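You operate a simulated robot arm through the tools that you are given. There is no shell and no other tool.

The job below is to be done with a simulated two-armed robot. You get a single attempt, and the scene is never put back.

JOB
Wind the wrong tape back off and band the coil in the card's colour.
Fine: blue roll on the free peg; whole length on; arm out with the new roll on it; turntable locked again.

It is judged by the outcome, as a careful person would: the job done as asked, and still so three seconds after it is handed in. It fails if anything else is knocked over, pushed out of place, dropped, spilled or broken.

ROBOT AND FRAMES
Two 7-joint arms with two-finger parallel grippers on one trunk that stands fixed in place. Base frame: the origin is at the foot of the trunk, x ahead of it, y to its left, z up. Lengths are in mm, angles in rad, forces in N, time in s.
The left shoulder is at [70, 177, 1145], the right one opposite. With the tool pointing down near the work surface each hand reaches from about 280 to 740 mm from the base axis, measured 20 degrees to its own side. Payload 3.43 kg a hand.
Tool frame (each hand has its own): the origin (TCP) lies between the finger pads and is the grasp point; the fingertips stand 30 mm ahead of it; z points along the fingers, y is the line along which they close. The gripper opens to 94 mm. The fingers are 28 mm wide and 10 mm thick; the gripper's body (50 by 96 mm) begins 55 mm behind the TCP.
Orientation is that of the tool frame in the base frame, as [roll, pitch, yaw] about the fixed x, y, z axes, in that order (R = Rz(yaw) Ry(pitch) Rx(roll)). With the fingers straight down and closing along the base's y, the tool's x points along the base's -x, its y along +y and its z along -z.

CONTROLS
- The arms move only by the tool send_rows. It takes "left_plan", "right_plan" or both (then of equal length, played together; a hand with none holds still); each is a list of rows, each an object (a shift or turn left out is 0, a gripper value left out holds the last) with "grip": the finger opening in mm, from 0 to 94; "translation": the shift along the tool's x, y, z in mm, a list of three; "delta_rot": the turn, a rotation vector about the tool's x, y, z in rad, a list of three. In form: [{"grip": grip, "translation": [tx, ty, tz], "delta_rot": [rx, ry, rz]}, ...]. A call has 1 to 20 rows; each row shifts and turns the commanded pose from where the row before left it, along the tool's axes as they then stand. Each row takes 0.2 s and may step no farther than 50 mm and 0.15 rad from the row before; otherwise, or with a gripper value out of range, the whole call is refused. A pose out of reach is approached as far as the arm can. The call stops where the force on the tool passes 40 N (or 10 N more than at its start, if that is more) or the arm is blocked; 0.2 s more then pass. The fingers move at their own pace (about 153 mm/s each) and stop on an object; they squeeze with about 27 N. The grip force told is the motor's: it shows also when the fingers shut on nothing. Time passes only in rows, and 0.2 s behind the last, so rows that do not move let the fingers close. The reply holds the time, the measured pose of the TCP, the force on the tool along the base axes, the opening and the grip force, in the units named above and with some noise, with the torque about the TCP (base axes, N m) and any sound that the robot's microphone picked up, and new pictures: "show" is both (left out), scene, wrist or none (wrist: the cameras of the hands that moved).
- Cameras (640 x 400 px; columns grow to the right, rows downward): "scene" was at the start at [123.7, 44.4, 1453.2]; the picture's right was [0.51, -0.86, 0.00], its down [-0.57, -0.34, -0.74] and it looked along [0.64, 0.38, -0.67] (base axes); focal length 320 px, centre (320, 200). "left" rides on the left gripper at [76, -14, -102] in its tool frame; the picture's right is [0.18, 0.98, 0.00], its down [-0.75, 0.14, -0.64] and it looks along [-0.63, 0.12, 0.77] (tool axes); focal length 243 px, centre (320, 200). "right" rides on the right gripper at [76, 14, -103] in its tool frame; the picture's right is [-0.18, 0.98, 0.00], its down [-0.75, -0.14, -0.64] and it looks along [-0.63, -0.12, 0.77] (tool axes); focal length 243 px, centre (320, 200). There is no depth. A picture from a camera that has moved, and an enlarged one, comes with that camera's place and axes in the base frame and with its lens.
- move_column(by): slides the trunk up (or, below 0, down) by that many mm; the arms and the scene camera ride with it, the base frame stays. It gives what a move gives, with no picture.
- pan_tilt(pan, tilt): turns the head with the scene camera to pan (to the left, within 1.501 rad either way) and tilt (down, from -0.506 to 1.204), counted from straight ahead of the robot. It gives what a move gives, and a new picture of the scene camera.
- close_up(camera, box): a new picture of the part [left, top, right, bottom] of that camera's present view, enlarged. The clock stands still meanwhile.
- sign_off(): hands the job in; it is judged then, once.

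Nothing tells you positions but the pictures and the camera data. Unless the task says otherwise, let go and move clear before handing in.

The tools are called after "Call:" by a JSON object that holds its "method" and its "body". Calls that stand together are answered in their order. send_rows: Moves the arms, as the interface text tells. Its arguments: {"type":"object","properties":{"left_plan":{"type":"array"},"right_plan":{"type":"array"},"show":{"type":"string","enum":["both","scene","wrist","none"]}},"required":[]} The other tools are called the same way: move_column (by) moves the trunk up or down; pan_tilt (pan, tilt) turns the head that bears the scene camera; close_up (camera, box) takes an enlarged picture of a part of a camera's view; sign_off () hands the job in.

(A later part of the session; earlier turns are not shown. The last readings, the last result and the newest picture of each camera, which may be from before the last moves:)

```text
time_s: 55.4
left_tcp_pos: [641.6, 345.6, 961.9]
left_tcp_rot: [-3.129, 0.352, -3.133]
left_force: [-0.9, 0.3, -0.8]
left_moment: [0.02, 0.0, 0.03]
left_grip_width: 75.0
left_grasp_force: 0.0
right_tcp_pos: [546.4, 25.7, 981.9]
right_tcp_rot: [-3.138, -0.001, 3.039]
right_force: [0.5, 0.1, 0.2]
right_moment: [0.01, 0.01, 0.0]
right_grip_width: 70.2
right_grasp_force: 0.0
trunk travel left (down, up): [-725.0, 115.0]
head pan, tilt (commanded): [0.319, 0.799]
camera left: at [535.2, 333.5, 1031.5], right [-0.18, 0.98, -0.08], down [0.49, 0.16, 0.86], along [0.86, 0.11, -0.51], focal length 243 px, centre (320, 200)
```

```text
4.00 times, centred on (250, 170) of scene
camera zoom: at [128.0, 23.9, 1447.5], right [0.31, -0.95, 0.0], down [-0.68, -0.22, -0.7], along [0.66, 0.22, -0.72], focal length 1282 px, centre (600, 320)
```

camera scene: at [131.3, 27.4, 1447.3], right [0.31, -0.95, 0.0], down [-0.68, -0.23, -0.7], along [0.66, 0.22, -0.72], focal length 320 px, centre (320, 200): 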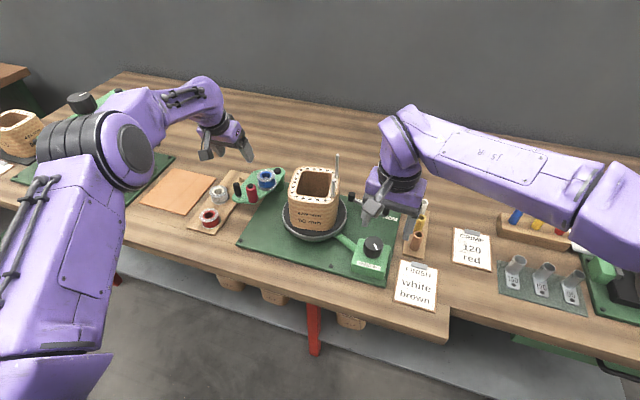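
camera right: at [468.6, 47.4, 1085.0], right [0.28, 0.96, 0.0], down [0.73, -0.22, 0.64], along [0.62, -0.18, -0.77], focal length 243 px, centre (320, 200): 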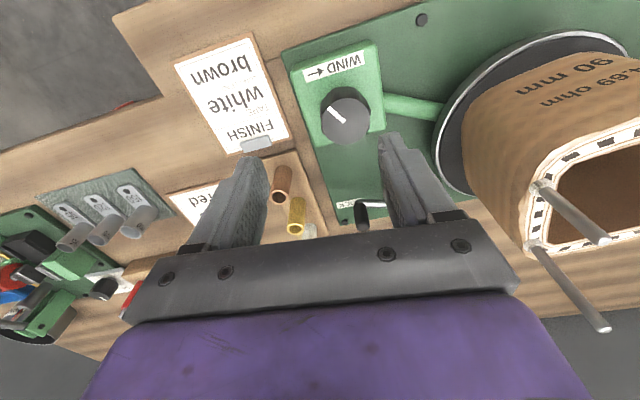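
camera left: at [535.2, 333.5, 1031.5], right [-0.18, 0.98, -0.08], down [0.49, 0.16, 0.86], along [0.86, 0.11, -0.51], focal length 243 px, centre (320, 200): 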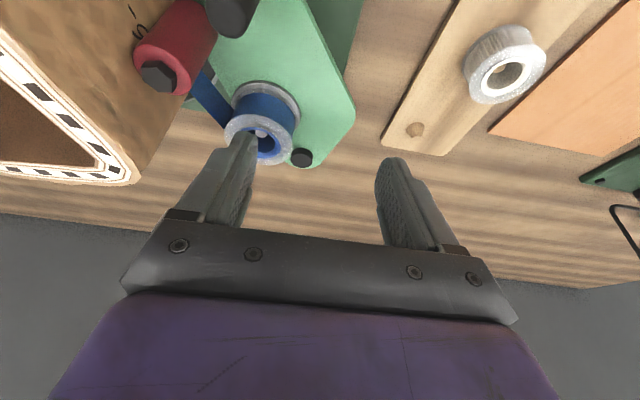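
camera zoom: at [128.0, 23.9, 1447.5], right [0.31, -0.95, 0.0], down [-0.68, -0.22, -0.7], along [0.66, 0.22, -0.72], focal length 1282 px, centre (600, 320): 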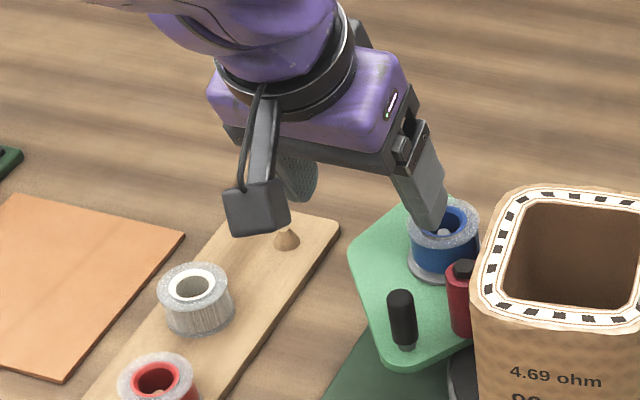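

The arm has swung back in: on the way over, my right finger evidently nudged the roll and pushed the free-swinging arm onto the coil. Nothing else moved and the coil is still bare; I'll lift, straighten and swing the arm out again.

Call:
{"method": "send_rows", "body": {"left_plan": [{"translation": [-13.6, 0, -37.6]}, {"delta_rot": [0, 0.117, 0]}, {"delta_rot": [0, 0.117, 0]}, {"delta_rot": [0, 0.117, 0], "grip": 44}, {"translation": [28, -22, 0]}, {"translation": [28, -22, 10]}], "show": "wrist"}}

Call:
{"method": "close_up", "body": {"camera": "scene", "box": [220, 130, 340, 230]}}

Call:
{"method": "close_up", "body": {"camera": "left", "box": [180, 40, 460, 240]}}

```text
time_s: 56.8
left_tcp_pos: [586.2, 301.5, 991.2]
left_tcp_rot: [-3.128, 0.0, -3.136]
left_force: [-0.7, -1.2, 0.2]
left_moment: [0.0, 0.0, 0.01]
left_grip_width: 44.1
left_grasp_force: 0.0
right_tcp_pos: [543.9, 26.0, 982.0]
right_tcp_rot: [-3.137, -0.001, 3.039]
right_force: [-1.0, -1.0, 0.3]
right_moment: [0.0, -0.01, 0.01]
right_grip_width: 70.0
right_grasp_force: 0.0
trunk travel left (down, up): [-725.0, 115.0]
head pan, tilt (commanded): [0.319, 0.799]
camera left: at [510.0, 290.1, 1093.3], right [-0.19, 0.98, -0.01], down [0.75, 0.15, 0.64], along [0.63, 0.11, -0.77], focal length 243 px, centre (320, 200)
```

left: 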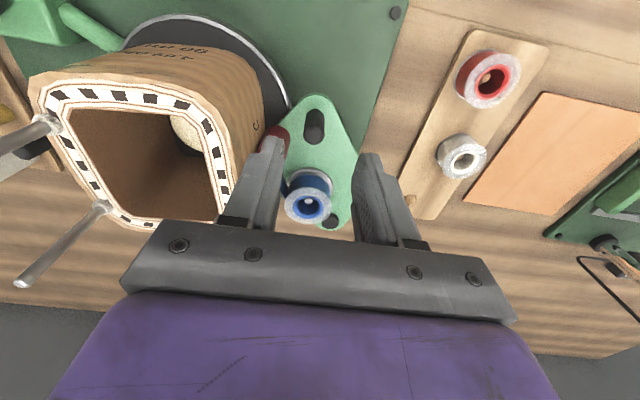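

```text
4.00 times, centred on (280, 180) of scene
camera zoom: at [127.3, 24.7, 1447.6], right [0.31, -0.95, 0.0], down [-0.68, -0.22, -0.7], along [0.66, 0.22, -0.72], focal length 1282 px, centre (480, 280)
```

zoom: 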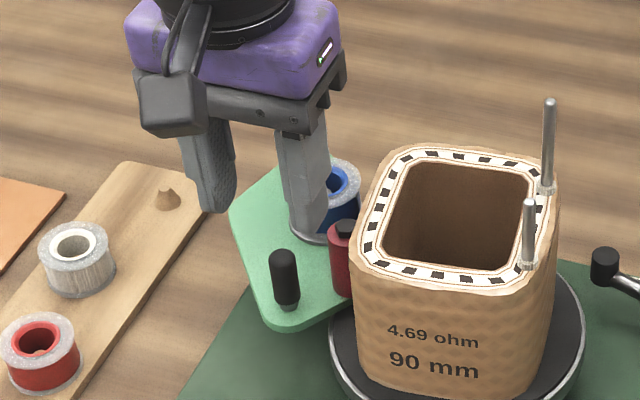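

```text
2.00 times, centred on (320, 140) of left
camera zoom: at [510.0, 290.1, 1093.3], right [-0.19, 0.98, -0.01], down [0.75, 0.15, 0.64], along [0.63, 0.11, -0.77], focal length 485 px, centre (320, 320)
```

zoom: 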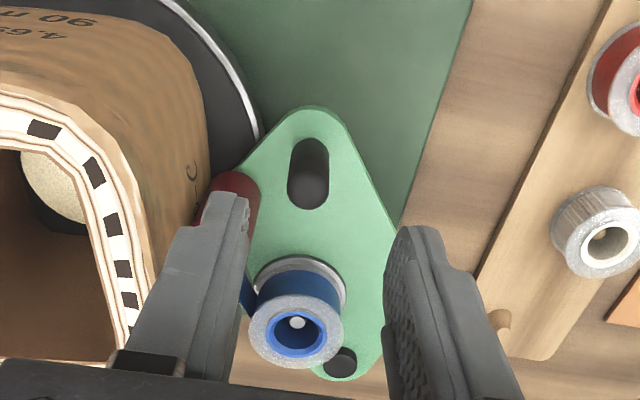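

Call:
{"method": "send_rows", "body": {"left_plan": [{"translation": [3, -1, 20]}, {"translation": [0, 0, 25]}, {"translation": [0, 0, 25]}, {"grip": 8}, {"grip": 8}, {"translation": [2.8, 8.8, 0]}, {"translation": [2.0, 9.5, 0]}, {"translation": [1.2, 9.9, 0]}, {"translation": [0.3, 10, 0]}, {"translation": [-0.4, 10, 0]}, {"translation": [-1.2, 9.9, 0]}, {"translation": [-1.9, 9.8, 0]}, {"translation": [-2.6, 9.7, 0]}, {"translation": [-3.4, 9.4, 0]}, {"translation": [-2.5, 5.0, 0]}], "show": "none"}}

Call:
{"method": "close_up", "body": {"camera": "scene", "box": [200, 130, 340, 240]}}

```text
time_s: 60.0
left_tcp_pos: [588.3, 388.3, 922.4]
left_tcp_rot: [-3.129, -0.001, -3.14]
left_force: [-1.3, -16.1, 5.8]
left_moment: [1.28, -1.31, -0.15]
left_grip_width: 16.1
left_grasp_force: 45.3
right_tcp_pos: [544.4, 23.3, 982.9]
right_tcp_rot: [3.14, -0.001, 3.038]
right_force: [0.9, 0.1, 0.4]
right_moment: [0.0, 0.02, 0.02]
right_grip_width: 70.1
right_grasp_force: 0.0
trunk travel left (down, up): [-725.0, 115.0]
head pan, tilt (commanded): [0.319, 0.799]
```

```text
3.64 times, centred on (270, 185) of scene
camera zoom: at [127.1, 20.3, 1447.7], right [0.31, -0.95, 0.0], down [-0.68, -0.22, -0.7], along [0.66, 0.22, -0.72], focal length 1165 px, centre (502, 254)
```

zoom: 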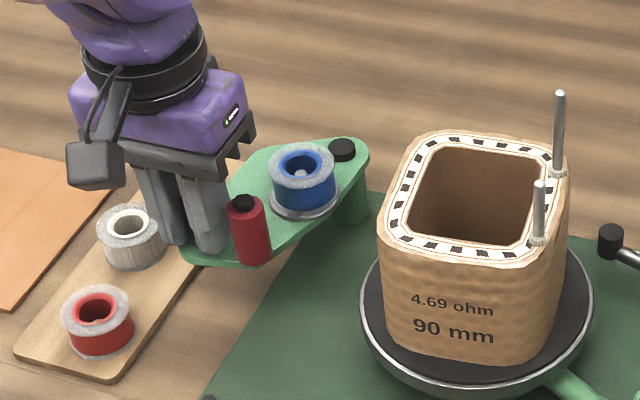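

Arm at its outer stop again. I release, rise well clear, tilt the hand and line up over the blue roll from high above.

Call:
{"method": "send_rows", "body": {"left_plan": [{"translation": [1.0, -2.5, 0]}, {"grip": 44}, {"grip": 44}, {"translation": [0, 0, -40]}, {"translation": [0, 0, -45]}, {"delta_rot": [0, -0.117, 0], "grip": 70}, {"delta_rot": [0, -0.117, 0]}, {"delta_rot": [0, -0.117, 0]}, {"translation": [-28.2, -20.5, 14.4]}, {"translation": [-28.2, -20.5, 14.4]}], "show": "wrist"}}

Call:
{"method": "close_up", "body": {"camera": "scene", "box": [190, 120, 310, 220]}}

Call:
{"method": "close_up", "body": {"camera": "left", "box": [180, 40, 460, 240]}}

```text
time_s: 62.1
left_tcp_pos: [654.0, 350.6, 998.1]
left_tcp_rot: [-3.125, 0.349, -3.131]
left_force: [0.6, -0.1, -0.9]
left_moment: [-0.01, 0.01, -0.03]
left_grip_width: 69.7
left_grasp_force: 0.0
right_tcp_pos: [546.0, 25.3, 980.6]
right_tcp_rot: [-3.14, -0.003, 3.041]
right_force: [0.4, -0.4, -0.1]
right_moment: [0.01, 0.02, 0.05]
right_grip_width: 70.0
right_grasp_force: 0.0
trunk travel left (down, up): [-725.0, 115.0]
head pan, tilt (commanded): [0.319, 0.799]
camera left: at [546.2, 338.4, 1067.2], right [-0.18, 0.98, -0.08], down [0.49, 0.16, 0.86], along [0.85, 0.11, -0.51], focal length 243 px, centre (320, 200)
```

left: 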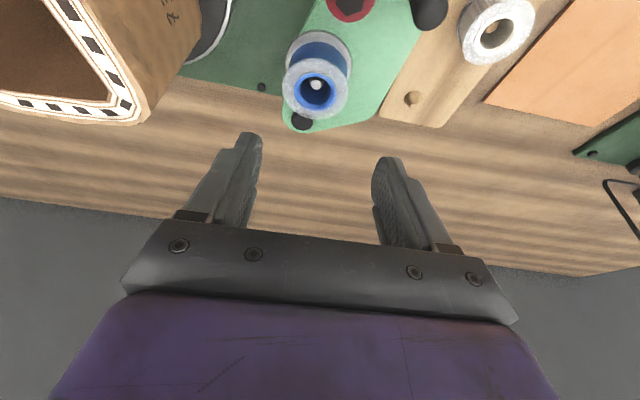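

```text
4.00 times, centred on (250, 170) of scene
camera zoom: at [130.3, 25.0, 1447.4], right [0.31, -0.95, 0.0], down [-0.68, -0.22, -0.7], along [0.66, 0.22, -0.72], focal length 1282 px, centre (600, 320)
```

zoom: 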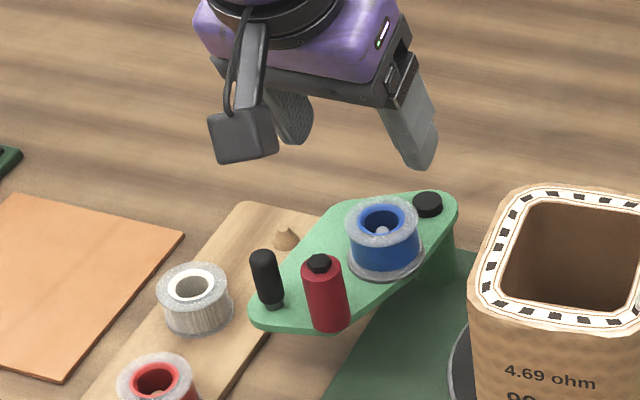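

```text
2.00 times, centred on (320, 140) of left
camera zoom: at [546.2, 338.4, 1067.2], right [-0.18, 0.98, -0.08], down [0.49, 0.16, 0.86], along [0.85, 0.11, -0.51], focal length 485 px, centre (320, 320)
```

zoom: 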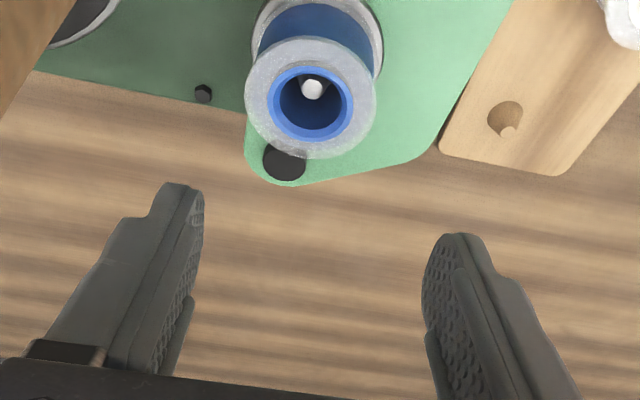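

From this one picture: blue roll centre (655, 343), top z ≈ 912; free peg (704, 453), top z ≈ 838. I line up and descend around the roll in two stages.

Call:
{"method": "send_rows", "body": {"left_plan": [{"translation": [5.2, -7.6, -1.8]}, {"translation": [12.8, 0.6, 35.2]}], "show": "wrist"}}

Call:
{"method": "close_up", "body": {"camera": "left", "box": [180, 40, 460, 240]}}

Call:
{"method": "close_up", "body": {"camera": "scene", "box": [190, 120, 310, 220]}}

```text
time_s: 62.8
left_tcp_pos: [647.2, 344.2, 960.4]
left_tcp_rot: [-3.126, 0.348, -3.131]
left_force: [0.0, 0.6, 0.0]
left_moment: [0.01, -0.03, 0.0]
left_grip_width: 70.0
left_grasp_force: 0.0
right_tcp_pos: [547.1, 27.1, 980.8]
right_tcp_rot: [-3.138, -0.003, 3.039]
right_force: [0.0, -0.6, 0.0]
right_moment: [0.0, 0.01, 0.02]
right_grip_width: 70.0
right_grasp_force: 0.1
trunk travel left (down, up): [-725.0, 115.0]
head pan, tilt (commanded): [0.319, 0.799]
camera left: at [540.5, 331.7, 1029.4], right [-0.18, 0.98, -0.08], down [0.49, 0.16, 0.86], along [0.85, 0.11, -0.51], focal length 243 px, centre (320, 200)
```

left: 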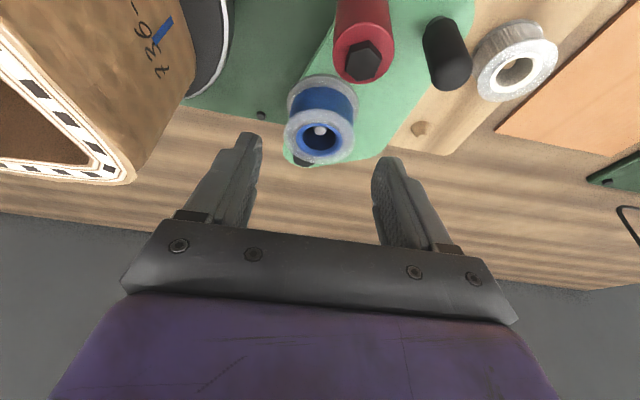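

```text
2.00 times, centred on (320, 140) of left
camera zoom: at [540.5, 331.7, 1029.4], right [-0.18, 0.98, -0.08], down [0.49, 0.16, 0.86], along [0.85, 0.11, -0.51], focal length 485 px, centre (320, 320)
```

zoom: 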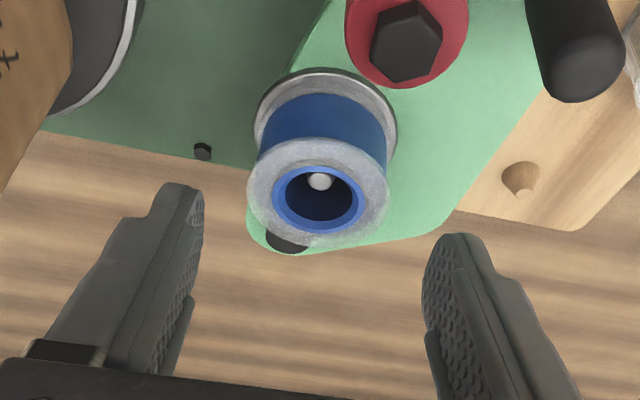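

```text
4.00 times, centred on (250, 170) of scene
camera zoom: at [130.6, 26.8, 1447.3], right [0.31, -0.95, 0.0], down [-0.68, -0.23, -0.7], along [0.66, 0.22, -0.72], focal length 1282 px, centre (600, 320)
```

zoom: 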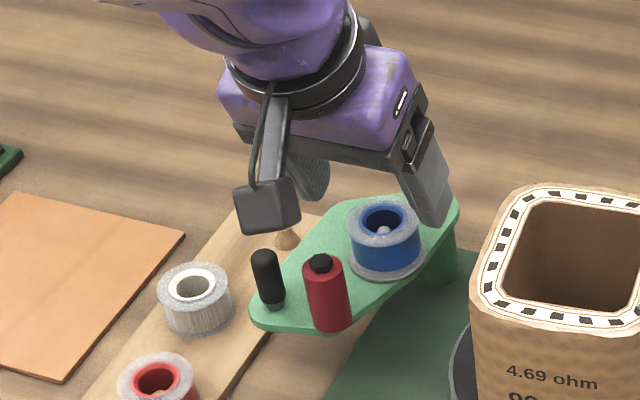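

There's a small blue patch on the coil's left face I need to look at before going on.

Call:
{"method": "close_up", "body": {"camera": "left", "box": [80, 0, 240, 110]}}

Call:
{"method": "close_up", "body": {"camera": "scene", "box": [270, 150, 350, 230]}}

```text
3.64 times, centred on (160, 55) of left
camera zoom: at [540.5, 331.7, 1029.4], right [-0.18, 0.98, -0.08], down [0.49, 0.16, 0.86], along [0.85, 0.11, -0.51], focal length 882 px, centre (902, 727)
```

zoom: 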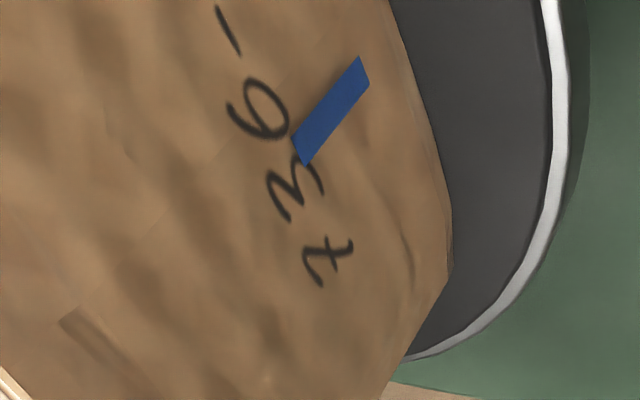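

```text
5.00 times, centred on (310, 190) of scene
camera zoom: at [130.6, 26.8, 1447.3], right [0.31, -0.95, 0.0], down [-0.68, -0.23, -0.7], along [0.66, 0.22, -0.72], focal length 1602 px, centre (370, 250)
```

zoom: 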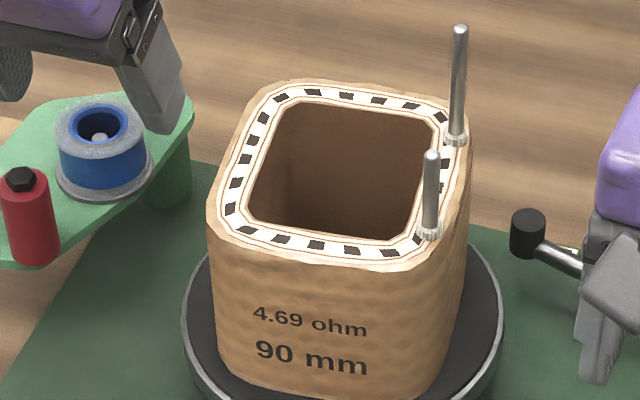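

A short blue strip is stuck on the coil where the arm swung in by accident. I'll undo it properly: arm in, turn the knob back a bit to take it off, and arm out again. First lift, straighten and go over the handle.

Call:
{"method": "send_rows", "body": {"left_plan": [{"translation": [-15.3, -0.8, -42.3]}, {"delta_rot": [0, 0.117, 0]}, {"delta_rot": [0, 0.117, 0]}, {"delta_rot": [0, 0.115, 0], "grip": 44}, {"translation": [29.5, 22, 0]}, {"translation": [29.5, 22, 0]}], "show": "wrist"}}

Call:
{"method": "close_up", "body": {"camera": "left", "box": [60, 0, 400, 220]}}

Call:
{"method": "close_up", "body": {"camera": "scene", "box": [190, 120, 310, 220]}}

```text
time_s: 64.2
left_tcp_pos: [585.2, 387.7, 1005.0]
left_tcp_rot: [-3.125, 0.002, -3.138]
left_force: [0.0, 0.4, -0.6]
left_moment: [0.02, 0.0, -0.02]
left_grip_width: 43.7
left_grasp_force: 0.0
right_tcp_pos: [543.9, 27.6, 981.6]
right_tcp_rot: [-3.137, 0.001, 3.039]
right_force: [0.4, 0.5, 0.7]
right_moment: [-0.03, -0.04, -0.01]
right_grip_width: 69.8
right_grasp_force: 0.0
trunk travel left (down, up): [-725.0, 115.0]
head pan, tilt (commanded): [0.319, 0.799]
camera left: at [508.9, 376.0, 1107.1], right [-0.19, 0.98, -0.02], down [0.75, 0.15, 0.64], along [0.63, 0.11, -0.77], focal length 243 px, centre (320, 200)
```

left: 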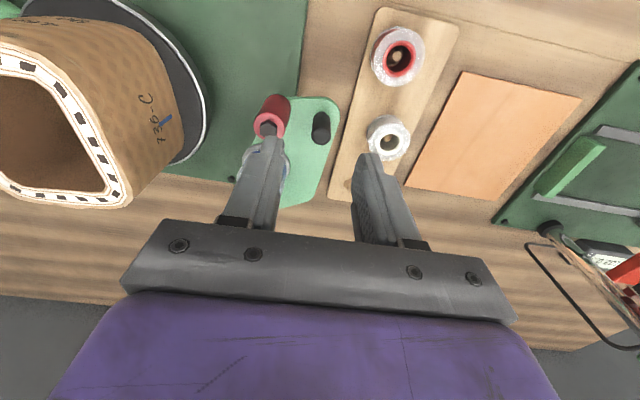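

```text
1.82 times, centred on (230, 110) of left
camera zoom: at [508.9, 376.0, 1107.1], right [-0.19, 0.98, -0.02], down [0.75, 0.15, 0.64], along [0.63, 0.11, -0.77], focal length 441 px, centre (484, 364)
```

zoom: 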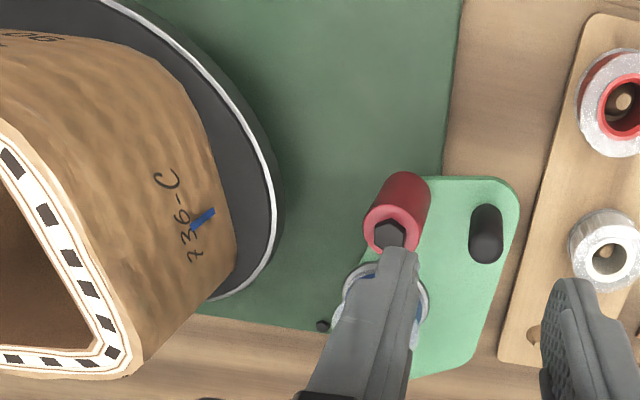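

```text
4.00 times, centred on (250, 170) of scene
camera zoom: at [126.8, 26.5, 1447.7], right [0.31, -0.95, 0.0], down [-0.68, -0.23, -0.7], along [0.66, 0.22, -0.72], focal length 1282 px, centre (600, 320)
```

zoom: 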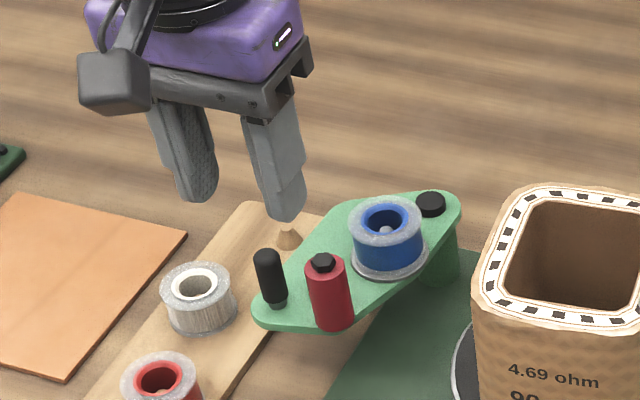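

Call:
{"method": "send_rows", "body": {"left_plan": [{"translation": [-1, 3, 28]}, {"translation": [0, 0, 28]}, {"translation": [0, 0, 27]}, {"grip": 8}, {"grip": 8}], "show": "wrist"}}

Call:
{"method": "close_up", "body": {"camera": "scene", "box": [190, 120, 310, 220]}}

```text
time_s: 64.7
left_tcp_pos: [586.8, 389.8, 963.7]
left_tcp_rot: [-3.127, 0.007, 3.137]
left_force: [-10.3, -0.7, 16.7]
left_moment: [-0.58, 0.27, -0.47]
left_grip_width: 44.2
left_grasp_force: 1.0
right_tcp_pos: [544.2, 25.7, 982.3]
right_tcp_rot: [-3.141, 0.001, 3.039]
right_force: [-0.1, -0.9, 0.1]
right_moment: [0.01, 0.02, 0.01]
right_grip_width: 69.9
right_grasp_force: 0.0
trunk travel left (down, up): [-725.0, 115.0]
head pan, tilt (commanded): [0.319, 0.799]
stopped in row 2 (left hand): the force on the tool passed its limit at 53 N (the readings are from after the stop); the commanded pose is now the measured one
camera left: at [509.6, 378.6, 1064.6], right [-0.18, 0.98, -0.01], down [0.75, 0.15, 0.65], along [0.64, 0.11, -0.76], focal length 243 px, centre (320, 200)
```

left: 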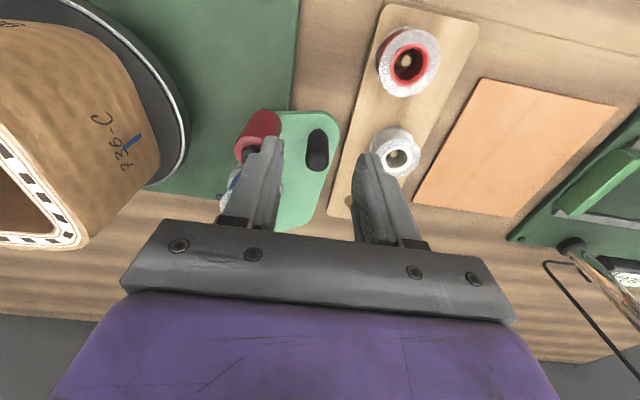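

```text
4.00 times, centred on (250, 170) of scene
camera zoom: at [125.6, 25.0, 1447.7], right [0.31, -0.95, 0.0], down [-0.68, -0.22, -0.7], along [0.66, 0.22, -0.72], focal length 1282 px, centre (600, 320)
```

zoom: 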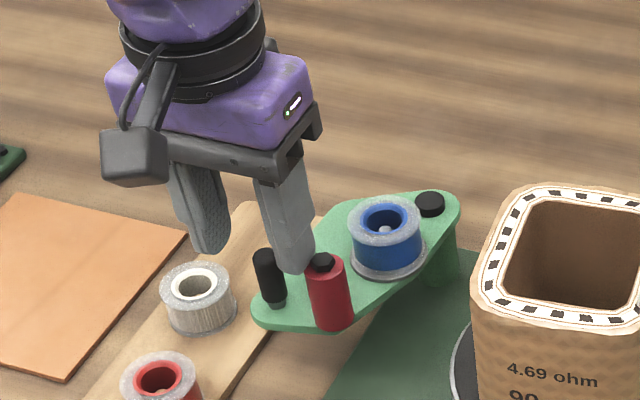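

The right fingertip landed on the roller's cap (z ≈ 934), since in the out position the roller sits right beside the handle. I back up, narrow the opening to 28 mm and come down centred on the handle.

Call:
{"method": "send_rows", "body": {"left_plan": [{"translation": [0, 0, -12], "grip": 28}, {"translation": [0, 1.5, 0], "grip": 28}, {"translation": [0, 0, 0], "grip": 28}], "show": "none"}}

Call:
{"method": "close_up", "body": {"camera": "left", "box": [200, 60, 420, 240]}}

```text
time_s: 65.5
left_tcp_pos: [590.1, 391.8, 973.4]
left_tcp_rot: [-3.129, 0.006, 3.14]
left_force: [-0.2, -0.4, -0.2]
left_moment: [-0.02, 0.01, 0.01]
left_grip_width: 28.0
left_grasp_force: 0.1
right_tcp_pos: [546.1, 26.9, 980.9]
right_tcp_rot: [-3.138, -0.004, 3.039]
right_force: [-0.7, 0.0, -0.4]
right_moment: [-0.03, 0.03, 0.02]
right_grip_width: 70.2
right_grasp_force: 0.1
trunk travel left (down, up): [-725.0, 115.0]
head pan, tilt (commanded): [0.319, 0.799]
```

```text
2.22 times, centred on (310, 150) of left
camera zoom: at [512.3, 380.7, 1074.2], right [-0.18, 0.98, -0.02], down [0.75, 0.15, 0.65], along [0.64, 0.11, -0.76], focal length 539 px, centre (342, 311)
```

zoom: 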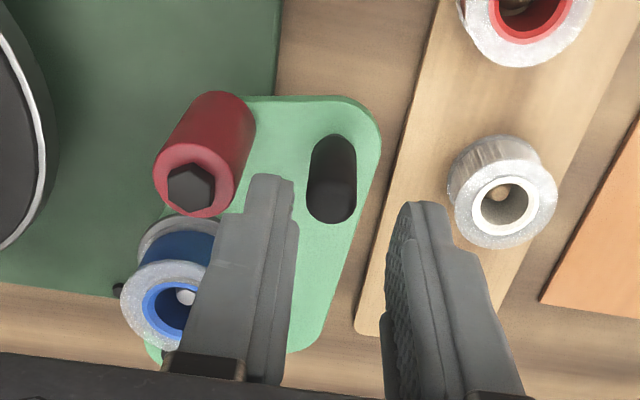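

Call:
{"method": "send_rows", "body": {"left_plan": [{"translation": [1, -0.5, 26]}, {"translation": [0, 0, 26]}, {"grip": 8}, {"grip": 8}], "show": "none"}}

Call:
{"method": "close_up", "body": {"camera": "left", "box": [200, 60, 420, 240]}}

```text
time_s: 66.5
left_tcp_pos: [589.4, 387.4, 923.3]
left_tcp_rot: [-3.129, 0.008, 3.141]
left_force: [3.1, -9.5, -1.7]
left_moment: [1.35, -1.1, -0.14]
left_grip_width: 16.1
left_grasp_force: 44.8
right_tcp_pos: [545.4, 27.0, 980.3]
right_tcp_rot: [-3.139, -0.002, 3.042]
right_force: [-0.1, 0.9, -0.4]
right_moment: [-0.01, -0.01, -0.01]
right_grip_width: 70.0
right_grasp_force: 0.0
trunk travel left (down, up): [-725.0, 115.0]
head pan, tilt (commanded): [0.319, 0.799]
```

```text
2.22 times, centred on (310, 150) of left
camera zoom: at [512.1, 377.3, 1023.8], right [-0.18, 0.98, -0.01], down [0.75, 0.15, 0.65], along [0.64, 0.11, -0.76], focal length 539 px, centre (342, 311)
```

zoom: 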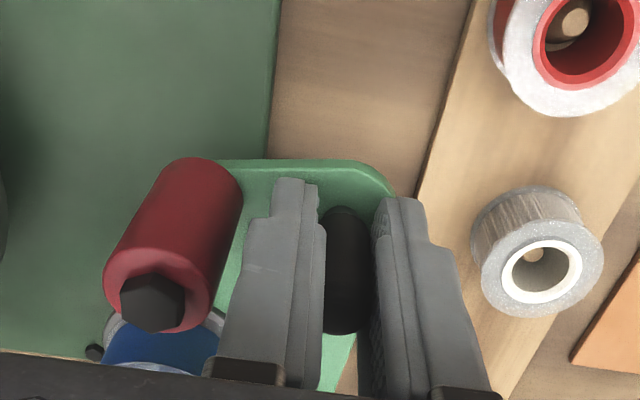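

Call:
{"method": "send_rows", "body": {"left_plan": [{"translation": [2.5, -5, 0]}, {"translation": [3.4, -9.4, 0]}, {"translation": [2.6, -9.7, 0]}, {"translation": [1.9, -9.8, 0]}, {"translation": [1.2, -9.9, 0]}, {"translation": [0.4, -10, 0]}, {"translation": [-0.3, -10, 0]}, {"translation": [-1.2, -9.9, 0]}], "show": "none"}}

Call:
{"method": "close_up", "body": {"camera": "left", "box": [120, 20, 400, 240]}}

Call:
{"method": "close_up", "body": {"camera": "scene", "box": [220, 130, 340, 230]}}

```text
time_s: 68.3
left_tcp_pos: [578.0, 316.1, 922.3]
left_tcp_rot: [-3.131, 0.007, -3.141]
left_force: [11.8, 1.8, 6.9]
left_moment: [1.72, 0.46, 0.2]
left_grip_width: 16.1
left_grasp_force: 45.0
right_tcp_pos: [546.2, 27.6, 979.5]
right_tcp_rot: [-3.14, -0.003, 3.038]
right_force: [0.5, 0.5, 0.3]
right_moment: [0.0, -0.01, 0.03]
right_grip_width: 70.3
right_grasp_force: 0.0
trunk travel left (down, up): [-725.0, 115.0]
head pan, tilt (commanded): [0.319, 0.799]
```

```text
1.82 times, centred on (260, 130) of left
camera zoom: at [500.9, 304.7, 1023.5], right [-0.18, 0.98, -0.01], down [0.75, 0.15, 0.65], along [0.64, 0.11, -0.76], focal length 441 px, centre (429, 327)
```

zoom: 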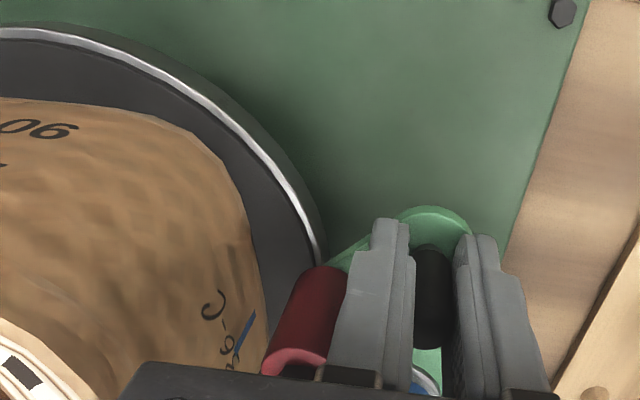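

```text
4.00 times, centred on (280, 180) of scene
camera zoom: at [130.3, 24.6, 1447.4], right [0.31, -0.95, 0.0], down [-0.68, -0.22, -0.7], along [0.66, 0.22, -0.72], focal length 1282 px, centre (480, 280)
```

zoom: 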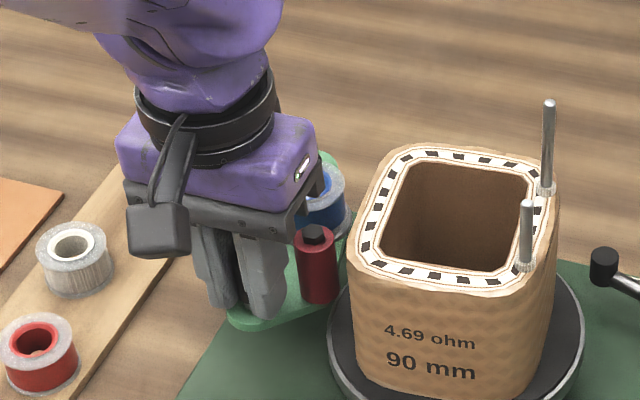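

Call:
{"method": "send_rows", "body": {"left_plan": [{"translation": [-3.5, -8, 0]}, {"translation": [-2.0, -5, 0]}], "show": "none"}}

Call:
{"method": "close_up", "body": {"camera": "left", "box": [120, 20, 400, 240]}}

Call:
{"method": "close_up", "body": {"camera": "scene", "box": [220, 130, 340, 230]}}

```text
time_s: 68.9
left_tcp_pos: [580.6, 302.8, 921.6]
left_tcp_rot: [-3.128, 0.005, 3.137]
left_force: [2.7, -1.6, 2.5]
left_moment: [1.68, 0.45, -0.01]
left_grip_width: 15.9
left_grasp_force: 45.0
right_tcp_pos: [545.3, 25.6, 981.2]
right_tcp_rot: [-3.14, 0.0, 3.041]
right_force: [-0.5, -0.2, 0.1]
right_moment: [0.01, 0.01, 0.03]
right_grip_width: 70.1
right_grasp_force: 0.0
trunk travel left (down, up): [-725.0, 115.0]
head pan, tilt (commanded): [0.319, 0.799]
```

```text
1.82 times, centred on (260, 130) of left
camera zoom: at [504.5, 291.0, 1023.6], right [-0.18, 0.98, -0.01], down [0.75, 0.15, 0.64], along [0.64, 0.11, -0.77], focal length 441 px, centre (429, 327)
```

zoom: 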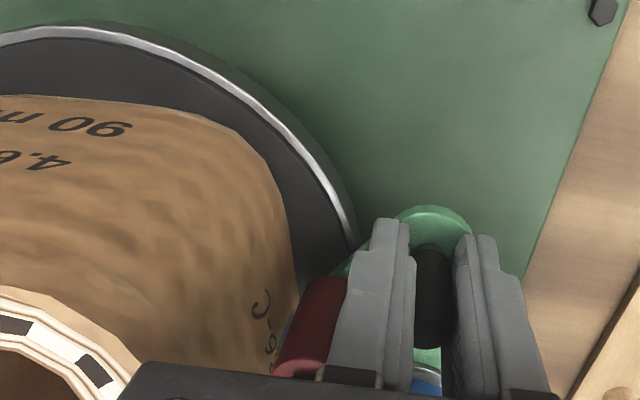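

```text
4.00 times, centred on (280, 180) of scene
camera zoom: at [128.5, 24.6, 1447.5], right [0.31, -0.95, 0.0], down [-0.68, -0.22, -0.7], along [0.66, 0.22, -0.72], focal length 1282 px, centre (480, 280)
```

zoom: 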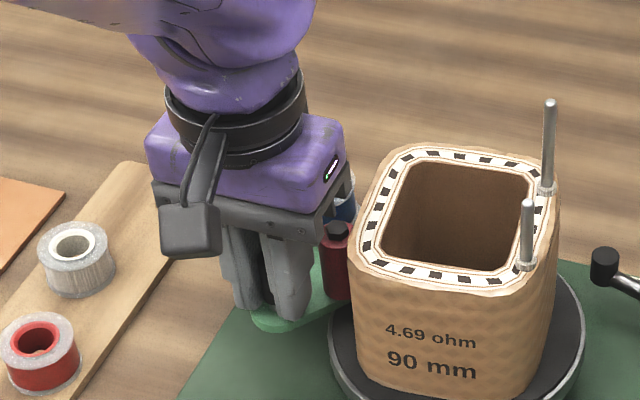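

Call:
{"method": "send_rows", "body": {"left_plan": [{"translation": [-1.2, -3.5, 0]}, {"grip": 30}, {"grip": 30}, {"translation": [0, 0, -40]}, {"translation": [0, 0, -45]}], "right_plan": [{"translation": [0, 0, 0]}, {"translation": [-5, 18.5, 10]}, {"translation": [0, 0, 23]}, {"translation": [0, 0, 23]}, {"translation": [0, 0, 23]}], "show": "wrist"}}

Call:
{"method": "close_up", "body": {"camera": "left", "box": [120, 20, 400, 240]}}

```text
time_s: 70.1
left_tcp_pos: [584.4, 300.1, 1009.6]
left_tcp_rot: [-3.128, 0.008, 3.138]
left_force: [-0.2, 0.3, -0.4]
left_moment: [-0.05, 0.01, -0.03]
left_grip_width: 29.9
left_grasp_force: 0.1
right_tcp_pos: [553.5, 44.6, 901.3]
right_tcp_rot: [-3.14, -0.002, 3.04]
right_force: [0.4, 0.4, 0.5]
right_moment: [0.0, -0.04, 0.0]
right_grip_width: 70.0
right_grasp_force: 0.1
trunk travel left (down, up): [-725.0, 115.0]
head pan, tilt (commanded): [0.319, 0.799]
camera right: at [478.7, 66.6, 1004.7], right [0.28, 0.96, 0.0], down [0.73, -0.22, 0.64], along [0.62, -0.18, -0.77], focal length 243 px, centre (320, 200)
camera left: at [506.6, 289.0, 1109.9], right [-0.18, 0.98, -0.01], down [0.75, 0.15, 0.65], along [0.64, 0.11, -0.76], focal length 243 px, centre (320, 200)
```

right: 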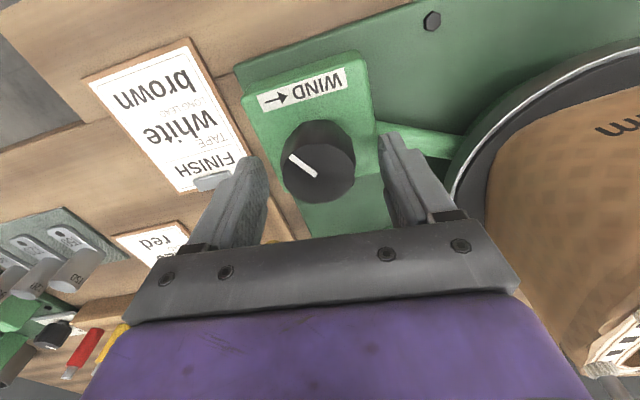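
left: 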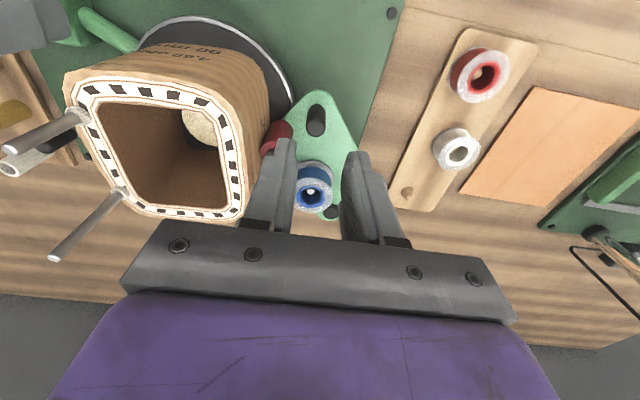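

```text
1.82 times, centred on (260, 130) of left
camera zoom: at [506.6, 289.0, 1109.9], right [-0.18, 0.98, -0.01], down [0.75, 0.15, 0.65], along [0.64, 0.11, -0.76], focal length 441 px, centre (429, 327)
```

zoom: 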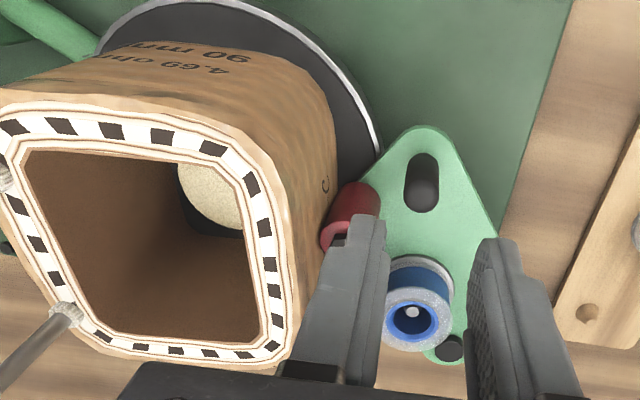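

Roller is on the coil again. Now the right hand grips the knob and turns counter-clockwise to strip off that short piece.

Call:
{"method": "send_rows", "body": {"right_plan": [{"translation": [4.8, 0.5, 0], "grip": 20}, {"grip": 20}, {"grip": 20}, {"delta_rot": [0, 0, -0.1]}, {"delta_rot": [0, 0, -0.1]}, {"delta_rot": [0, 0, -0.1]}, {"delta_rot": [0, 0, -0.1]}], "show": "none"}}

Call:
{"method": "close_up", "body": {"camera": "left", "box": [60, 20, 340, 240]}}

Call:
{"method": "close_up", "body": {"camera": "scene", "box": [230, 140, 410, 290]}}

```text
time_s: 71.7
left_tcp_pos: [585.6, 300.0, 1006.6]
left_tcp_rot: [-3.126, 0.007, 3.139]
left_force: [-0.3, 0.0, -0.7]
left_moment: [-0.01, -0.02, -0.02]
left_grip_width: 30.0
left_grasp_force: 0.0
right_tcp_pos: [549.3, 44.7, 902.1]
right_tcp_rot: [-3.139, -0.001, -2.843]
right_force: [7.7, -3.8, 0.3]
right_moment: [-0.03, 0.01, -0.01]
right_grip_width: 39.6
right_grasp_force: 44.4
trunk travel left (down, up): [-725.0, 115.0]
head pan, tilt (commanded): [0.319, 0.799]
```

```text
1.82 times, centred on (200, 130) of left
camera zoom: at [508.9, 288.4, 1108.7], right [-0.18, 0.98, -0.01], down [0.75, 0.15, 0.64], along [0.64, 0.11, -0.76], focal length 441 px, centre (538, 327)
```

zoom: 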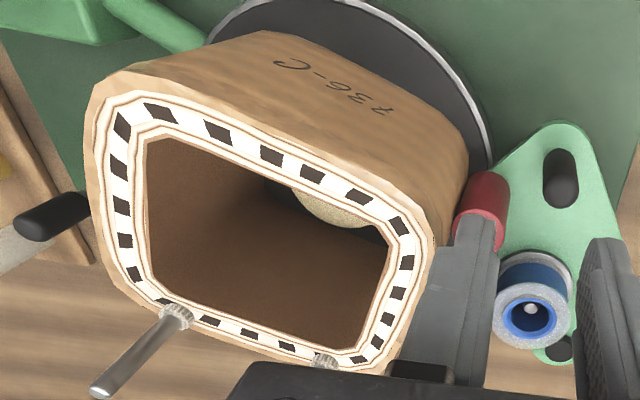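

```text
2.67 times, centred on (320, 215) of scene
camera zoom: at [130.7, 24.9, 1447.4], right [0.31, -0.95, 0.0], down [-0.68, -0.22, -0.7], along [0.66, 0.22, -0.72], focal length 854 px, centre (320, 160)
```

zoom: 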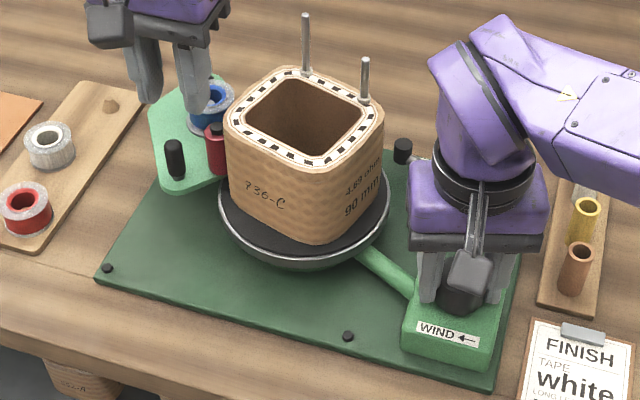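

Face 736-C now faces front and is clean. I release the knob, then take the arm handle (now near (587, 312)) with a narrow opening and swing it out again.

Call:
{"method": "send_rows", "body": {"right_plan": [{"grip": 70}, {"grip": 70}, {"translation": [0, 0, -40]}, {"translation": [0, -20, -40]}], "left_plan": [{"grip": 28}, {"translation": [4.6, 11.5, 10]}, {"translation": [0, 0, 30]}, {"grip": 28}], "show": "none"}}

Call:
{"method": "close_up", "body": {"camera": "left", "box": [200, 60, 420, 240]}}

Call:
{"method": "close_up", "body": {"camera": "scene", "box": [220, 130, 340, 230]}}

```text
time_s: 72.7
left_tcp_pos: [580.2, 309.4, 967.9]
left_tcp_rot: [-3.129, 0.007, 3.14]
left_force: [-0.8, 0.6, -0.8]
left_moment: [0.01, -0.05, 0.01]
left_grip_width: 28.1
left_grasp_force: 0.1
right_tcp_pos: [552.5, 23.1, 982.8]
right_tcp_rot: [-3.141, -0.001, -2.844]
right_force: [-0.7, -0.7, 0.6]
right_moment: [0.04, -0.03, -0.02]
right_grip_width: 70.3
right_grasp_force: 0.1
trunk travel left (down, up): [-725.0, 115.0]
head pan, tilt (commanded): [0.319, 0.799]
```

```text
2.22 times, centred on (310, 150) of left
camera zoom: at [503.5, 299.0, 1070.1], right [-0.18, 0.98, -0.01], down [0.75, 0.15, 0.65], along [0.64, 0.11, -0.76], focal length 539 px, centre (342, 311)
```

zoom: 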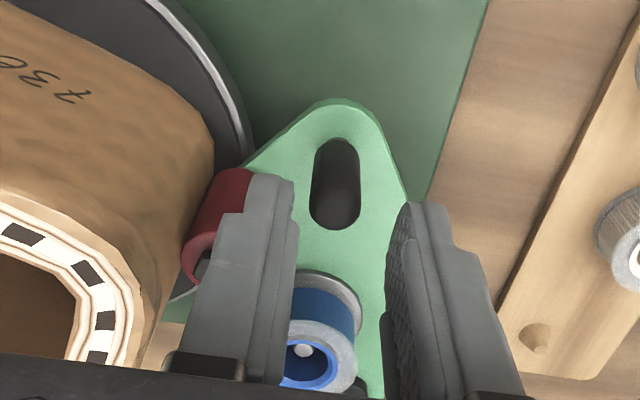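

```text
4.00 times, centred on (280, 180) of scene
camera zoom: at [127.4, 23.8, 1447.6], right [0.31, -0.95, 0.0], down [-0.68, -0.22, -0.7], along [0.66, 0.22, -0.72], focal length 1282 px, centre (480, 280)
```

zoom: 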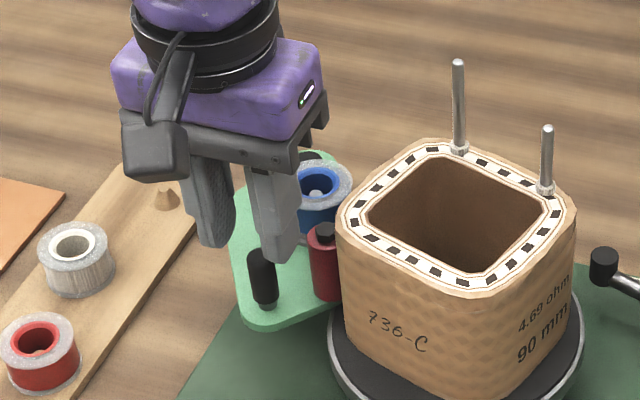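

Call:
{"method": "send_rows", "body": {"left_plan": [{"translation": [-1, 2, 23]}, {"translation": [0, 0, 23]}, {"grip": 8}, {"grip": 8}, {"translation": [1.7, 9.8, 0]}, {"translation": [0.9, 10, 0]}, {"translation": [0, 10, 0]}, {"translation": [-0.7, 10, 0]}, {"translation": [-1.6, 9.9, 0]}, {"translation": [-2.2, 9.7, 0]}, {"translation": [-3.1, 9.5, 0]}, {"translation": [-3.0, 7, 0]}], "show": "none"}}

Call:
{"method": "close_up", "body": {"camera": "scene", "box": [200, 130, 340, 240]}}

Call:
{"method": "close_up", "body": {"camera": "left", "box": [60, 20, 340, 240]}}

```text
time_s: 75.3
left_tcp_pos: [587.8, 389.4, 922.7]
left_tcp_rot: [-3.129, 0.009, -3.141]
left_force: [3.3, -3.4, 13.8]
left_moment: [1.45, -0.54, -0.07]
left_grip_width: 15.9
left_grasp_force: 44.8
right_tcp_pos: [551.6, 22.5, 982.6]
right_tcp_rot: [-3.14, 0.001, -2.843]
right_force: [0.8, -0.4, 0.3]
right_moment: [0.0, 0.01, 0.0]
right_grip_width: 69.8
right_grasp_force: 0.0
trunk travel left (down, up): [-725.0, 115.0]
head pan, tilt (commanded): [0.319, 0.799]
```

```text
3.64 times, centred on (270, 185) of scene
camera zoom: at [126.7, 22.8, 1447.8], right [0.31, -0.95, 0.0], down [-0.68, -0.22, -0.7], along [0.66, 0.22, -0.72], focal length 1165 px, centre (502, 254)
```

zoom: 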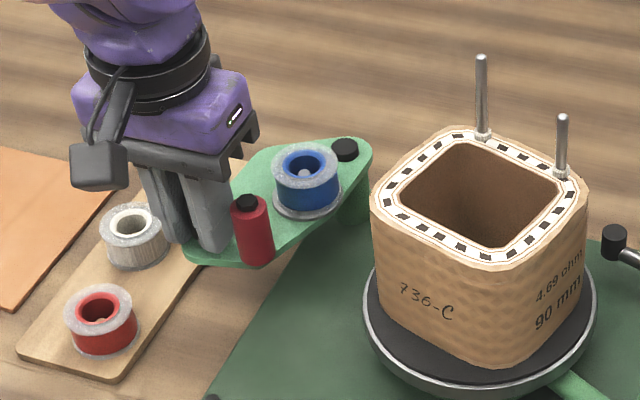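

```text
1.82 times, centred on (200, 130) of left
camera zoom: at [511.1, 377.0, 1023.9], right [-0.18, 0.98, -0.01], down [0.75, 0.15, 0.65], along [0.64, 0.11, -0.76], focal length 441 px, centre (538, 327)
```

zoom: 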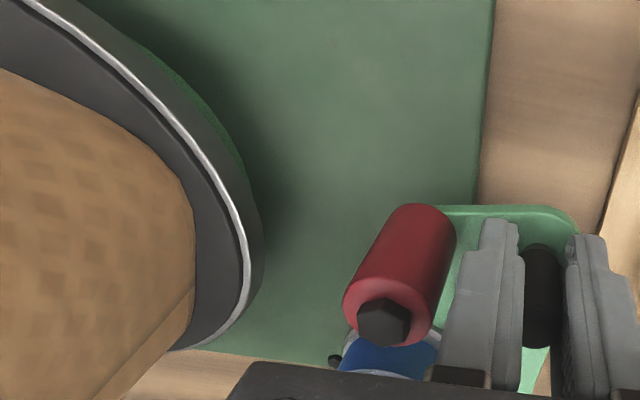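

Call:
{"method": "send_rows", "body": {"left_plan": [{"translation": [-1.5, 3, 0]}, {"translation": [0.8, -1.5, 0]}, {"grip": 28}, {"grip": 28}, {"translation": [0, 0, -45]}, {"translation": [0, 0, -45]}], "show": "wrist"}}

Call:
{"method": "close_up", "body": {"camera": "left", "box": [0, 0, 280, 220]}}

Call:
{"method": "close_up", "body": {"camera": "scene", "box": [200, 130, 340, 240]}}

```text
time_s: 76.7
left_tcp_pos: [586.3, 391.8, 1010.8]
left_tcp_rot: [-3.127, 0.007, 3.14]
left_force: [0.0, -0.1, -0.7]
left_moment: [0.01, 0.0, 0.02]
left_grip_width: 28.3
left_grasp_force: 0.0
right_tcp_pos: [552.1, 23.5, 981.8]
right_tcp_rot: [-3.139, 0.001, -2.844]
right_force: [0.0, 0.1, -0.7]
right_moment: [0.04, -0.02, 0.01]
right_grip_width: 70.0
right_grasp_force: 0.1
trunk travel left (down, up): [-725.0, 115.0]
head pan, tilt (commanded): [0.319, 0.799]
camera left: at [509.7, 380.7, 1111.4], right [-0.18, 0.98, -0.01], down [0.75, 0.15, 0.65], along [0.64, 0.11, -0.76], focal length 243 px, centre (320, 200)
```

left: 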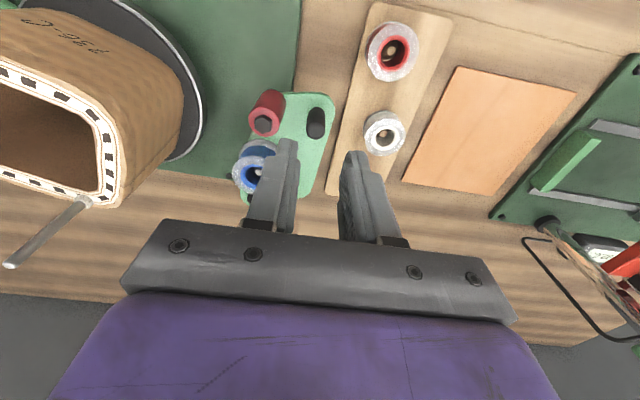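

```text
1.82 times, centred on (140, 110) of left
camera zoom: at [509.7, 380.7, 1111.4], right [-0.18, 0.98, -0.01], down [0.75, 0.15, 0.65], along [0.64, 0.11, -0.76], focal length 441 px, centre (647, 364)
```

zoom: 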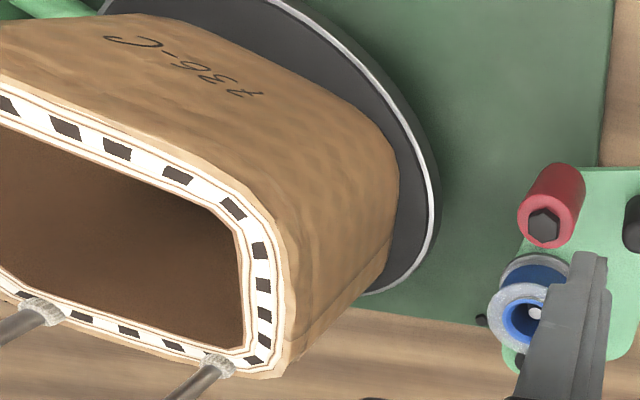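

```text
3.64 times, centred on (270, 185) of scene
camera zoom: at [127.2, 24.6, 1447.6], right [0.31, -0.95, 0.0], down [-0.68, -0.22, -0.7], along [0.66, 0.22, -0.72], focal length 1165 px, centre (502, 254)
```

zoom: 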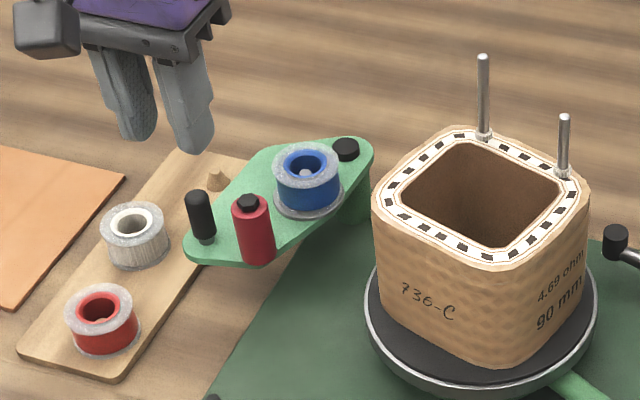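

The coil is clean and the arm is out. Now, staying high, I tilt the hand, move over the blue roll and open wide before descending straight down.

Call:
{"method": "send_rows", "body": {"left_plan": [{"delta_rot": [0, -0.117, 0]}, {"delta_rot": [0, -0.117, 0]}, {"delta_rot": [0, -0.117, 0]}, {"translation": [-28, -24.4, 15.9]}, {"translation": [-28, -24.4, 15.9], "grip": 68}, {"grip": 68}, {"translation": [12.8, 0.6, 35.2]}], "show": "wrist"}}

Call:
{"method": "close_up", "body": {"camera": "left", "box": [180, 40, 460, 240]}}

Call:
{"method": "close_up", "body": {"camera": "scene", "box": [190, 120, 310, 220]}}

```text
time_s: 78.3
left_tcp_pos: [653.2, 342.9, 963.9]
left_tcp_rot: [-3.125, 0.356, -3.139]
left_force: [-0.1, 0.8, 0.1]
left_moment: [0.01, 0.03, 0.0]
left_grip_width: 67.6
left_grasp_force: 0.0
right_tcp_pos: [556.1, 24.4, 981.0]
right_tcp_rot: [-3.141, -0.005, -2.842]
right_force: [-0.2, 0.0, 0.0]
right_moment: [-0.01, 0.02, -0.02]
right_grip_width: 70.0
right_grasp_force: 0.1
trunk travel left (down, up): [-725.0, 115.0]
head pan, tilt (commanded): [0.319, 0.799]
camera left: at [546.8, 330.3, 1032.3], right [-0.17, 0.98, -0.08], down [0.48, 0.15, 0.86], along [0.86, 0.11, -0.5], focal length 243 px, centre (320, 200)
```

left: 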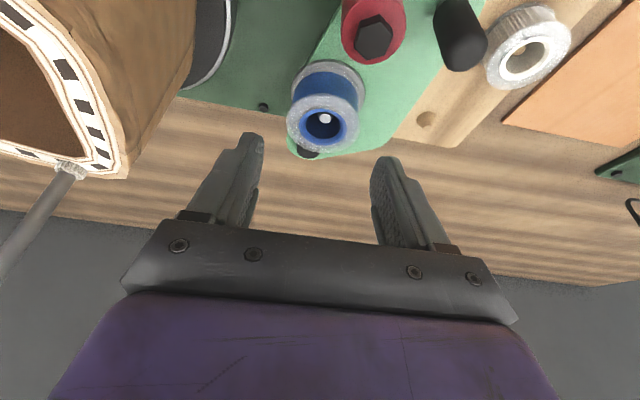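

```text
2.00 times, centred on (320, 140) of left
camera zoom: at [546.8, 330.3, 1032.3], right [-0.17, 0.98, -0.08], down [0.48, 0.15, 0.86], along [0.86, 0.11, -0.5], focal length 485 px, centre (320, 320)
```

zoom: 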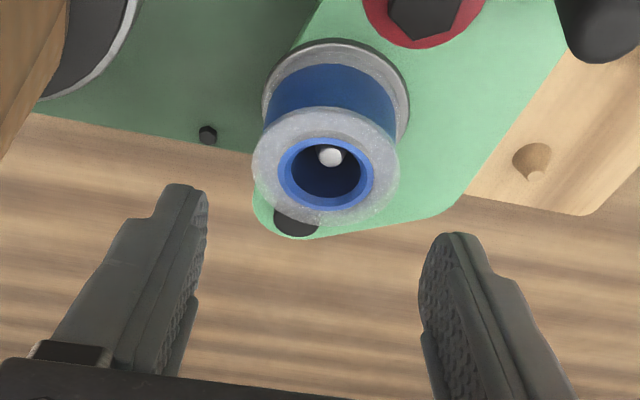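

```text
4.00 times, centred on (250, 170) of scene
camera zoom: at [130.9, 26.1, 1447.3], right [0.31, -0.95, 0.0], down [-0.68, -0.23, -0.7], along [0.66, 0.22, -0.72], focal length 1282 px, centre (600, 320)
```

zoom: 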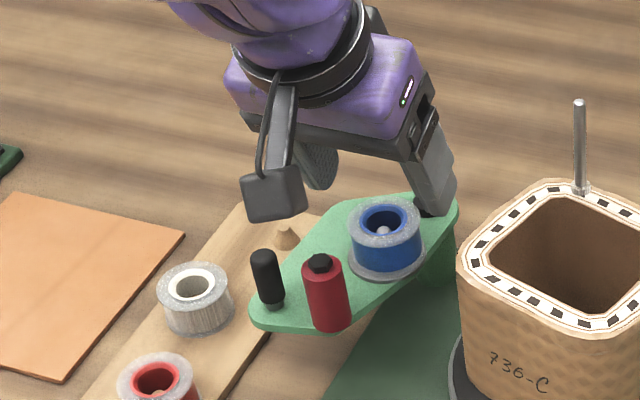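

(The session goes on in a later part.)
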